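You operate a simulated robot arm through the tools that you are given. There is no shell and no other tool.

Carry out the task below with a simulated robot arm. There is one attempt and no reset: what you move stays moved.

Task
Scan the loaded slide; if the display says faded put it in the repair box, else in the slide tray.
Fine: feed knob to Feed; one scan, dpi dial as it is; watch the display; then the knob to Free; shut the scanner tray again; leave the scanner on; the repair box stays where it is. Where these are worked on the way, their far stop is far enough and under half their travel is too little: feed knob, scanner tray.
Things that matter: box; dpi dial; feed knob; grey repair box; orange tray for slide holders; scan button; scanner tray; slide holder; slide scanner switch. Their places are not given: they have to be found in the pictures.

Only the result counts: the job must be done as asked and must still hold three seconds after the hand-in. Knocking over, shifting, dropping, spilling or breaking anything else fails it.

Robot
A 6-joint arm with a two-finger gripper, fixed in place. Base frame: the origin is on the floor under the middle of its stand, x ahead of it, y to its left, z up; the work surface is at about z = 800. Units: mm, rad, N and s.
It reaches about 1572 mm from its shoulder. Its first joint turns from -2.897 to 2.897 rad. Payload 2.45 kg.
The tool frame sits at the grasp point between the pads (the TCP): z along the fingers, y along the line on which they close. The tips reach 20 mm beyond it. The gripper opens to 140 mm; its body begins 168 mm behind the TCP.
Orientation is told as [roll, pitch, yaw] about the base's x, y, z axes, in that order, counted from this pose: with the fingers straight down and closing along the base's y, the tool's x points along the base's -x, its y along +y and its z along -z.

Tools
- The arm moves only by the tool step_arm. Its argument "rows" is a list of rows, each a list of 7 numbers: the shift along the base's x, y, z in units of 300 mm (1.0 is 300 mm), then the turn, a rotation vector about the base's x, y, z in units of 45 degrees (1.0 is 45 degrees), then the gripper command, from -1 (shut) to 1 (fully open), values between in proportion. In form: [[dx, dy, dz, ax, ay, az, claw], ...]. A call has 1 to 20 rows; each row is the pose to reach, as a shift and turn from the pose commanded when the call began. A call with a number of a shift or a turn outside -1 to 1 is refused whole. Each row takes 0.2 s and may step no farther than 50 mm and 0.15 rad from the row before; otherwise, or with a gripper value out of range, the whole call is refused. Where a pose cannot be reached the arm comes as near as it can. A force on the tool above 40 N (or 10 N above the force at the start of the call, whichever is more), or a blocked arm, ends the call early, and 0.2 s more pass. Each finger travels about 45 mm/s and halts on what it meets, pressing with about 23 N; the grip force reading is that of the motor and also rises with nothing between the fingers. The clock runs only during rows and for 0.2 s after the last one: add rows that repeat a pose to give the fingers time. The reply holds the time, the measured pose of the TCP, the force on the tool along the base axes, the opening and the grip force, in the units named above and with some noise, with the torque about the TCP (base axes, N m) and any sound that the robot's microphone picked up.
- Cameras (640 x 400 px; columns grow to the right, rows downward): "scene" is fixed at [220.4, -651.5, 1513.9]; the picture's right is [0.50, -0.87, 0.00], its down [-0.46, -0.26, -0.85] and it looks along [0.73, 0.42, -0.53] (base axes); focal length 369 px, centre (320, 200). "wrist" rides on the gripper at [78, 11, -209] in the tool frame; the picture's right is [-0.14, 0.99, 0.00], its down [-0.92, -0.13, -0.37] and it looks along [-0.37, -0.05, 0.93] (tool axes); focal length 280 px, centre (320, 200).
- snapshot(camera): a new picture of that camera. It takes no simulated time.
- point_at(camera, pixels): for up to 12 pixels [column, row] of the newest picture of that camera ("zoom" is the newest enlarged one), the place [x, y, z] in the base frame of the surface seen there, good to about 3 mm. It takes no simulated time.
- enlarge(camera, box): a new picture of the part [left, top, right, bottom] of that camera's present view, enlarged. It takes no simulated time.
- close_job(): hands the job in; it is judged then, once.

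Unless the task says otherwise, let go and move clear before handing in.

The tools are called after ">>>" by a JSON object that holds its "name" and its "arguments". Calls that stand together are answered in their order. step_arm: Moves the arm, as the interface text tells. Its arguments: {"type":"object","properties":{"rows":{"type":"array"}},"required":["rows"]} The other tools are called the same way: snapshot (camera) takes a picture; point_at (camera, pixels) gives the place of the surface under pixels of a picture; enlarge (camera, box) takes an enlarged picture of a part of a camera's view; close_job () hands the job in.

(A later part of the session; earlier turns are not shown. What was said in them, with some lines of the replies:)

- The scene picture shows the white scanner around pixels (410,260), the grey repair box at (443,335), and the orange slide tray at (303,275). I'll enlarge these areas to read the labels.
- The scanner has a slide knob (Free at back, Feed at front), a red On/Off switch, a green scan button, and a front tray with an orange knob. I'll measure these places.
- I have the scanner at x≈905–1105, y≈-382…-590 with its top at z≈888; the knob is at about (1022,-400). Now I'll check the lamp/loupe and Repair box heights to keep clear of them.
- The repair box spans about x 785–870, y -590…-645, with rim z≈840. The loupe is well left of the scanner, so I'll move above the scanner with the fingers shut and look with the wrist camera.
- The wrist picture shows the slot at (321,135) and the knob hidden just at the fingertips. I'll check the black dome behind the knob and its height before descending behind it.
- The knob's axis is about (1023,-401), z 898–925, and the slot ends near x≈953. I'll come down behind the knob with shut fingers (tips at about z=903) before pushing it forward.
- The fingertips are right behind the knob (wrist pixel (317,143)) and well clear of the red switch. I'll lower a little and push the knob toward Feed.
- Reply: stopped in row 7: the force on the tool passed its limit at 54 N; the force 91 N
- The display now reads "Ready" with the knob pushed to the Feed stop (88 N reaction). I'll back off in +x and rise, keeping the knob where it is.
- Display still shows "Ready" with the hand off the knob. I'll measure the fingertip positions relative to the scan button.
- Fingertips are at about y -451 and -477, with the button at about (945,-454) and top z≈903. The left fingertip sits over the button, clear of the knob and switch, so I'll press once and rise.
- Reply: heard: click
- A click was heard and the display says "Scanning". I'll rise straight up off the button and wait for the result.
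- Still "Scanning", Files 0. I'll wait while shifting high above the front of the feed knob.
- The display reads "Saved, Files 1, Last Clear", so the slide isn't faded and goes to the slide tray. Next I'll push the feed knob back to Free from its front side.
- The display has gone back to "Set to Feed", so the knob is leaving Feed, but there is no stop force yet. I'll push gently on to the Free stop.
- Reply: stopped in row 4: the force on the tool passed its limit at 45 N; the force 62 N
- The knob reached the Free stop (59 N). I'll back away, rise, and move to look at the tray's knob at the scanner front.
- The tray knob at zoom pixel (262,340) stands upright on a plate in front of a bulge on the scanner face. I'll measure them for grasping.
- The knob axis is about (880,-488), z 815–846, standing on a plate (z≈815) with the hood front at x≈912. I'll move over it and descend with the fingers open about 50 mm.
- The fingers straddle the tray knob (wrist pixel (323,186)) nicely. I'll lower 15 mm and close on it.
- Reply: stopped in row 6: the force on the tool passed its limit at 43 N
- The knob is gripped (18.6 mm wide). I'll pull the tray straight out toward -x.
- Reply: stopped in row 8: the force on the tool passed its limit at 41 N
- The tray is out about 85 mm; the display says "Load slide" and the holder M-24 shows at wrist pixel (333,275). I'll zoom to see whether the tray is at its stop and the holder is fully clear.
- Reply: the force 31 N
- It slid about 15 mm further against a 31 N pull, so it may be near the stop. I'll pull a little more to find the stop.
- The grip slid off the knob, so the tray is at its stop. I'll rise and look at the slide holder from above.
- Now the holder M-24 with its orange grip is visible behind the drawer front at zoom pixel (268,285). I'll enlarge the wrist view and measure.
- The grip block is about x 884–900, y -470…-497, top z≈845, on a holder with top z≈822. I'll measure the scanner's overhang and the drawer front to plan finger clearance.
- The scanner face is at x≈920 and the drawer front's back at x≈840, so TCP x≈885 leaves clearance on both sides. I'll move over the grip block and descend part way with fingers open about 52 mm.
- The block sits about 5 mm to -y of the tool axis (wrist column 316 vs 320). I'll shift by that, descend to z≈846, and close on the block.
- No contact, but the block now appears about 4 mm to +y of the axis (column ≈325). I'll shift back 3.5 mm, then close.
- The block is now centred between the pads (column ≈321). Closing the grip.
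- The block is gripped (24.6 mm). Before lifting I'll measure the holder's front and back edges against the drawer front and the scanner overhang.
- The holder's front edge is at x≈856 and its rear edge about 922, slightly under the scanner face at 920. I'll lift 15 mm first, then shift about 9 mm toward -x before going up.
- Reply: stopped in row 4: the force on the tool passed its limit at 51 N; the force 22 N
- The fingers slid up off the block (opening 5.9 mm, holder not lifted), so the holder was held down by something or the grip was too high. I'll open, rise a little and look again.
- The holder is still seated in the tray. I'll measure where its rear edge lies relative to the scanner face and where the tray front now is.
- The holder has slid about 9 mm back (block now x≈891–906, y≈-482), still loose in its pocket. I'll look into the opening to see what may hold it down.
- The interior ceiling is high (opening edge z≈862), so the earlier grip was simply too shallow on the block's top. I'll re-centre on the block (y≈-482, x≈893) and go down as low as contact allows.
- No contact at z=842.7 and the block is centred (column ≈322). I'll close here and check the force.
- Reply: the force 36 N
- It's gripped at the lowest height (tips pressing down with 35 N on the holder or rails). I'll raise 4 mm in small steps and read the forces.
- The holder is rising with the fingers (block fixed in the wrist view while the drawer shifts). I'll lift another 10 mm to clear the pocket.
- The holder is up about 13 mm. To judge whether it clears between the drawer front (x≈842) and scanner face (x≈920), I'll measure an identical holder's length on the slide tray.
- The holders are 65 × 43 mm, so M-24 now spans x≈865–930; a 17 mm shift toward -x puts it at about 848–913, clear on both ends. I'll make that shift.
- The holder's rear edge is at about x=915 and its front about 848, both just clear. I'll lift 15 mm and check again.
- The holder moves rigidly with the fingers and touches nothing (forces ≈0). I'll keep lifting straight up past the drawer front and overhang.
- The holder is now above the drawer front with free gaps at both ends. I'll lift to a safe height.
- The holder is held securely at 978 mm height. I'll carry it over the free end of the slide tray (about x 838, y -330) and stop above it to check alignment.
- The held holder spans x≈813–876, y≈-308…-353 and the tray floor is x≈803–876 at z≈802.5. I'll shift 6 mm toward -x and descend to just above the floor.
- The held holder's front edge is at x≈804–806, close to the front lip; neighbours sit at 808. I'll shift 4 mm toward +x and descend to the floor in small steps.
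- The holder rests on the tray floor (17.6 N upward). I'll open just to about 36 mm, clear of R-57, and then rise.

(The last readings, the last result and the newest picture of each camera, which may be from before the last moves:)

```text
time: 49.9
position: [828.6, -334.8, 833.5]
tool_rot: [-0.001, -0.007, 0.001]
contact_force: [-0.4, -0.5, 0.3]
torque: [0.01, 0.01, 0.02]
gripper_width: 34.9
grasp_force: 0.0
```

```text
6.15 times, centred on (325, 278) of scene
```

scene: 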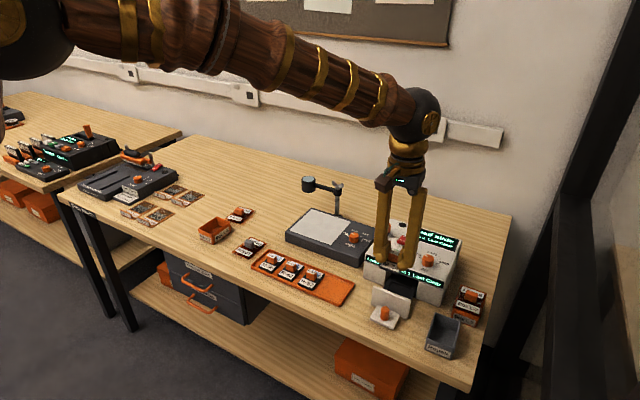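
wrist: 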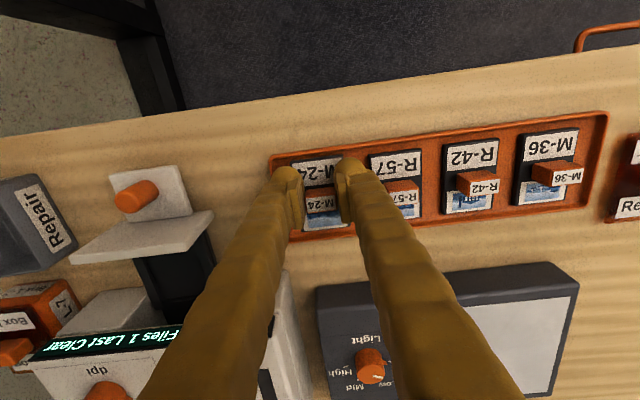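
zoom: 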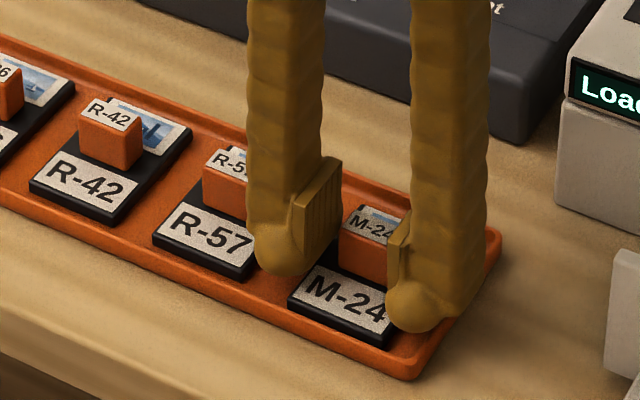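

Released; the holder lies flat in the tray with gaps on both sides of the block. I'll rise straight up and check.

>>> {"name": "step_arm", "arguments": {"rows": [[0, 0, 0.03, 0, 0, 0, -0.5], [0, 0, 0.08, 0, 0, 0, -0.5], [0, 0, 0.18, 0, 0, 0, -0.5], [0, 0, 0.33, 0, 0, 0, -0.7], [0, -0.1, 0.46, 0, 0, 0, -1], [0, -0.2, 0.55, 0, 0, 0, -1], [0, -0.3, 0.6, 0, 0, 0, -1]]}}

>>> {"name": "snapshot", "arguments": {"camera": "wrist"}}

>>> {"name": "snapshot", "arguments": {"camera": "scene"}}

>>> {"name": "enlarge", "arguments": {"camera": "scene", "box": [240, 230, 370, 315]}}

```text
time: 51.5
position: [830.5, -425.6, 1012.1]
tool_rot: [-0.002, -0.009, 0.002]
contact_force: [0.5, 0.2, -1.0]
torque: [0.02, -0.03, -0.01]
gripper_width: 0.1
grasp_force: 22.5
```

```text
taken
```

wrist: 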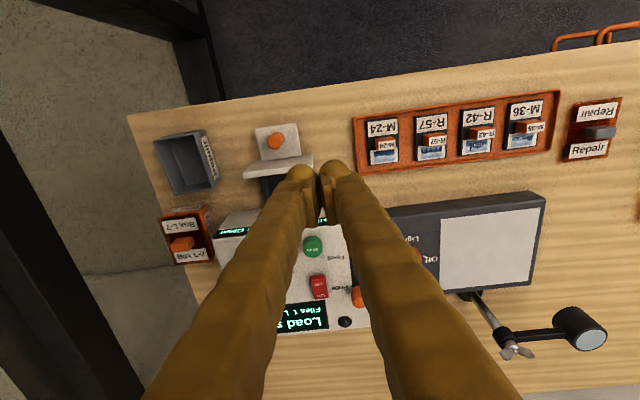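

```text
taken
```

scene: 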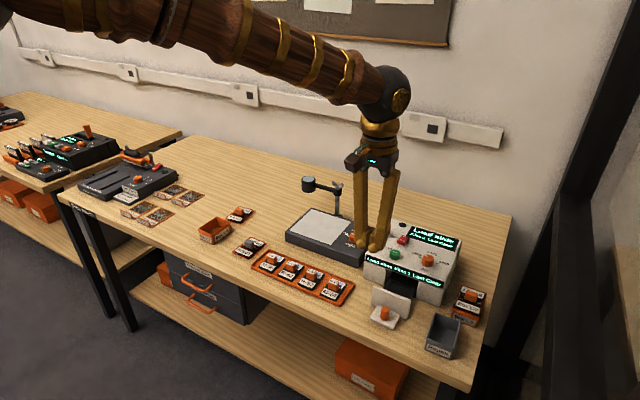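

```text
4.71 times, centred on (305, 272) of scene
```

zoom: 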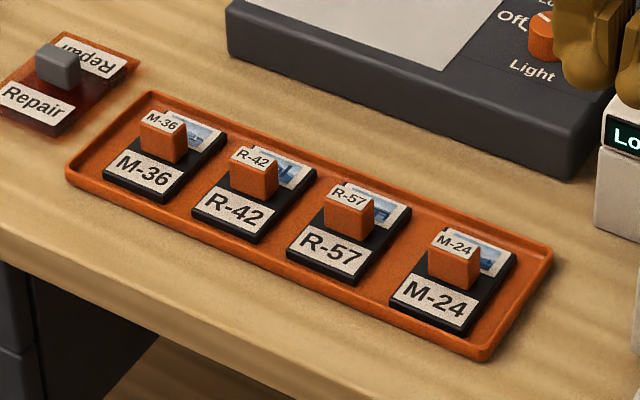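

M-24 lies flat in the slide tray beside R-57, nothing else moved. Now I'll go in front of the tray knob with shut fingers to push the scanner tray shut.

>>> {"name": "step_arm", "arguments": {"rows": [[-0.1, -0.08, 0, 0, 0, 0, -1], [-0.2, -0.16, 0, 0, 0, 0, -1], [-0.25, -0.2, -0.1, 0, 0, 0, -1], [-0.25, -0.2, -0.25, 0, 0, 0, -1], [-0.25, -0.2, -0.4, 0, 0, 0, -1], [-0.25, -0.2, -0.5, 0, 0, 0, -1], [-0.25, -0.2, -0.5, 0, 0, 0, -1]]}}

>>> {"name": "snapshot", "arguments": {"camera": "wrist"}}

>>> {"name": "enlarge", "arguments": {"camera": "scene", "box": [340, 230, 470, 340]}}

```text
time: 53.1
position: [751.6, -485.5, 865.9]
tool_rot: [-0.002, -0.008, 0.001]
contact_force: [-1.1, 0.1, 0.2]
torque: [-0.01, -0.02, 0.0]
gripper_width: 0.2
grasp_force: 23.1
```

```text
taken
```

wrist: 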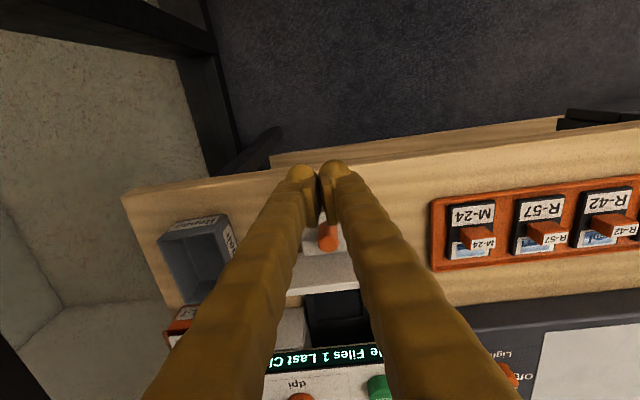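

```text
3.64 times, centred on (405, 285) of scene
```

zoom: 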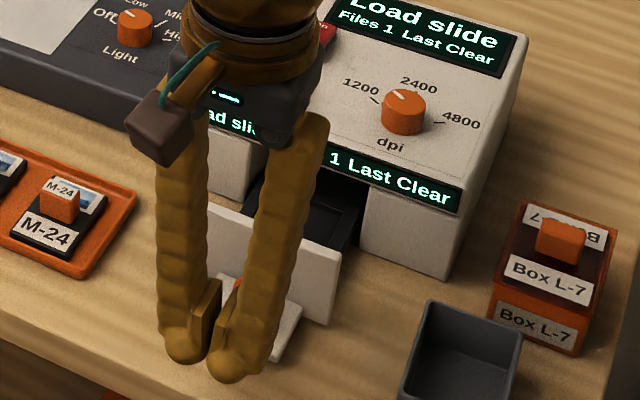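

The shut fingertips are in front of the knob (wrist pixel (328,238)). I'll lower to z≈844 and push the tray in.

>>> {"name": "step_arm", "arguments": {"rows": [[0, 0, -0.04, 0, 0, 0, -1], [0, 0, -0.073, 0, 0, 0, -1], [0.04, 0, -0.073, 0, 0, 0, -1], [0.08, 0, -0.073, 0, 0, 0, -1], [0.12, 0, -0.073, 0, 0, 0, -1], [0.16, 0, -0.073, 0, 0, 0, -1], [0.2, 0, -0.073, 0, 0, 0, -1], [0.24, 0, -0.073, 0, 0, 0, -1], [0.28, 0, -0.073, 0, 0, 0, -1], [0.3, 0, -0.073, 0, 0, 0, -1], [0.32, 0, -0.073, 0, 0, 0, -1], [0.34, 0, -0.073, 0, 0, 0, -1], [0.36, 0, -0.073, 0, 0, 0, -1]]}}

>>> {"name": "snapshot", "arguments": {"camera": "wrist"}}

>>> {"name": "enlarge", "arguments": {"camera": "scene", "box": [340, 230, 470, 340]}}

```text
time: 55.8
position: [851.9, -485.4, 840.0]
tool_rot: [0.0, 0.001, -0.001]
contact_force: [-10.7, -0.6, 1.7]
torque: [0.0, 0.09, -0.03]
gripper_width: 6.0
grasp_force: 28.9
stopped in row 13: the force on the tool passed its limit at 50 N (the readings are from after the stop); the commanded pose is now the measured one
```

```text
taken
```

wrist: 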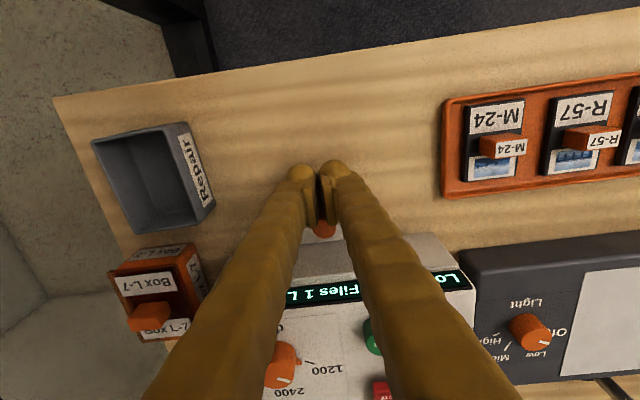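

```text
3.64 times, centred on (405, 285) of scene
```

zoom: 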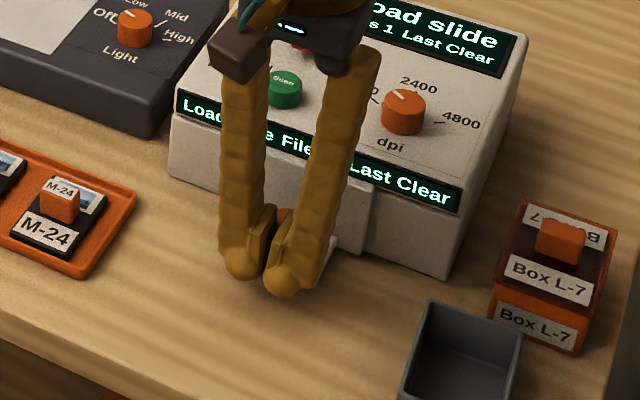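

The push ended at x≈852 with a 50 N stop, so the tray is shut. I'll back off, rise clear, and check everything.

>>> {"name": "step_arm", "arguments": {"rows": [[-0.04, 0, 0, 0, 0, 0, -1], [-0.12, 0, 0.01, 0, 0, 0, -1], [-0.2, 0, 0.08, 0, 0, 0, -1], [-0.25, 0, 0.2, 0, 0, 0, -1], [-0.3, 0.05, 0.35, 0, 0, 0, -1], [-0.35, 0.15, 0.48, 0, 0, 0, -1], [-0.4, 0.28, 0.55, 0, 0, 0, -1], [-0.45, 0.42, 0.6, 0, 0, 0, -1], [-0.5, 0.55, 0.65, 0, 0, 0, -1], [-0.5, 0.55, 0.65, 0, 0, 0, -1]]}}

>>> {"name": "snapshot", "arguments": {"camera": "scene"}}

>>> {"name": "enlarge", "arguments": {"camera": "scene", "box": [350, 205, 500, 365]}}

>>> {"name": "enlarge", "arguments": {"camera": "scene", "box": [360, 210, 480, 310]}}

```text
refused: row 6 steps farther than a row can; nothing moved
```

```text
taken
```

scene: 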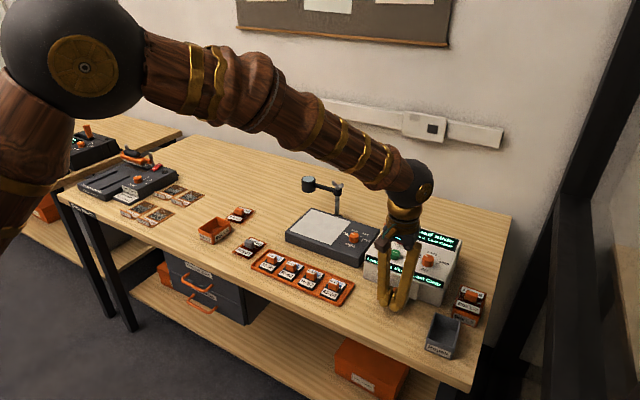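

```text
2.50 times, centred on (425, 285) of scene
```

zoom: 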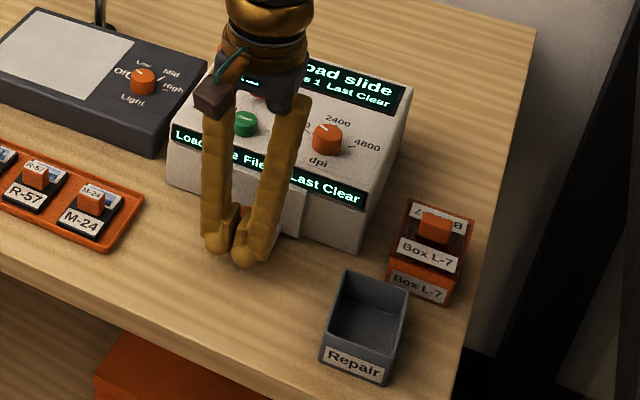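

```text
4.00 times, centred on (420, 260) of scene
```

zoom: 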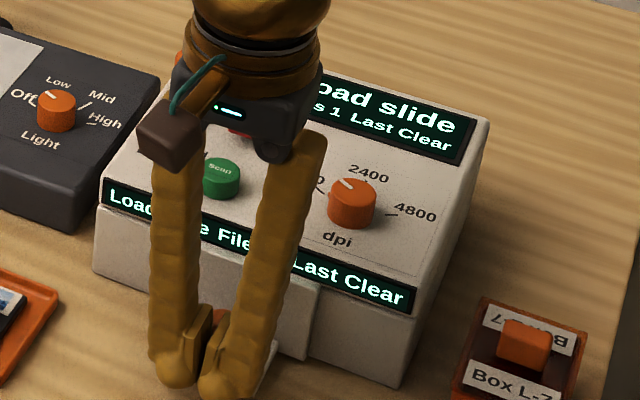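

The retreat was refused for one row stepping too far, so nothing moved. I'll resend it with smaller steps.

>>> {"name": "step_arm", "arguments": {"rows": [[-0.04, 0, 0, 0, 0, 0, -1], [-0.12, 0, 0.01, 0, 0, 0, -1], [-0.18, 0, 0.08, 0, 0, 0, -1], [-0.22, 0, 0.2, 0, 0, 0, -1], [-0.25, 0.02, 0.34, 0, 0, 0, -1], [-0.29, 0.08, 0.46, 0, 0, 0, -1], [-0.33, 0.18, 0.55, 0, 0, 0, -1], [-0.37, 0.3, 0.62, 0, 0, 0, -1], [-0.4, 0.43, 0.67, 0, 0, 0, -1], [-0.43, 0.55, 0.7, 0, 0, 0, -1], [-0.43, 0.55, 0.7, 0, 0, 0, -1]]}}

>>> {"name": "snapshot", "arguments": {"camera": "scene"}}

>>> {"name": "enlarge", "arguments": {"camera": "scene", "box": [360, 210, 480, 310]}}

>>> {"name": "snapshot", "arguments": {"camera": "wrist"}}

```text
time: 58.2
position: [723.3, -320.4, 1050.3]
tool_rot: [0.001, -0.003, -0.001]
contact_force: [-0.4, 0.0, -0.2]
torque: [-0.02, -0.02, -0.02]
gripper_width: 0.0
grasp_force: 29.3
```

```text
taken
```

scene: 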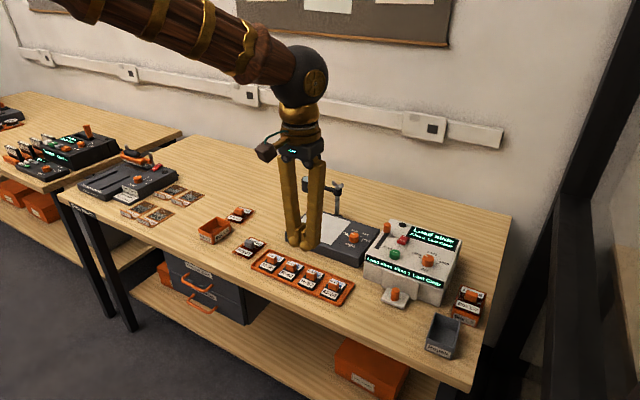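

```text
4.00 times, centred on (420, 260) of scene
```

zoom: 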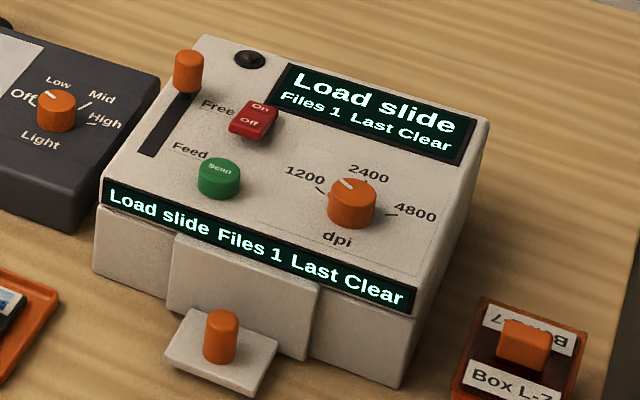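

```text
taken
```

wrist: 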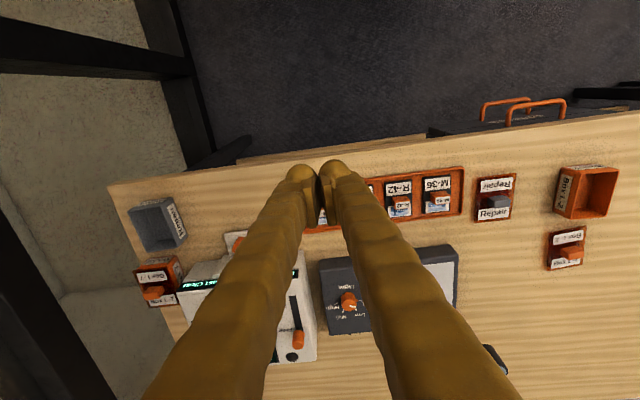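

The scanner picture matches the start: feed knob at Free, tray knob back at zoom (221,338), dial and On switch unchanged, display "Files 1 Last Clear". I'll verify the tray position and the holder once more before handing in.

>>> {"name": "point_at", "arguments": {"camera": "zoom", "pixels": [[188, 58], [222, 318], [170, 352], [240, 260], [352, 193]]}}

>>> {"name": "enlarge", "arguments": {"camera": "scene", "box": [230, 225, 370, 315]}}

```text
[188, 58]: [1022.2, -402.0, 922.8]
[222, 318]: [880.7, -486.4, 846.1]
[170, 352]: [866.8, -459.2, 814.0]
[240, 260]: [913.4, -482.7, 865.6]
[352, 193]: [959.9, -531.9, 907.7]
```

```text
4.44 times, centred on (300, 270) of scene
```

zoom: 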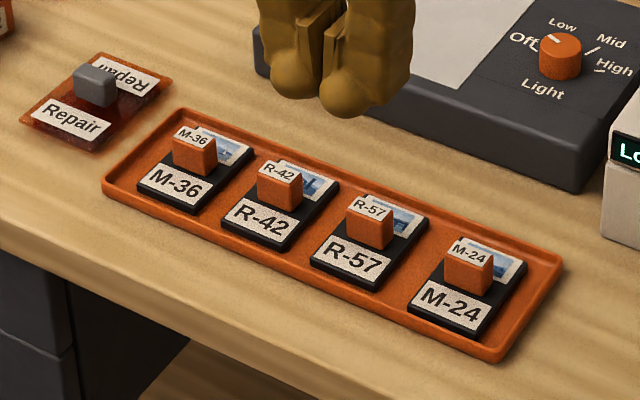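

The feed knob is at Free (x≈1022), the scanner tray is shut (knob x≈881, same as at the start), and M-24 lies flat in the slide tray. The hand is clear and empty, so I'm handing in.

>>> {"name": "close_job", "arguments": {}}

```text
The job is handed in.
```

The slide was scanned once and the display read "Saved, Files 1, Last Clear". It isn't faded, so holder M-24 is now in the orange slide tray next to R-57.

- **Scanner:** The feed knob went to Feed for the scan and is back at Free. The dpi dial wasn't touched and the scanner is still on. The display now reads "Load slide" because the scanner tray is empty.
- **Scanner tray:** It was pulled out to its stop and pushed shut again; it measures back at its starting position.
- **Repair box and the rest:** The repair box wasn't touched, and nothing else looked moved in the last pictures.

My first grip on M-24 was too shallow and slipped, sliding the holder about 9 mm in its pocket. The second grip held, and M-24 now lies flat in the slide tray.

The job is handed in; the hand-in gave no pass or fail result.
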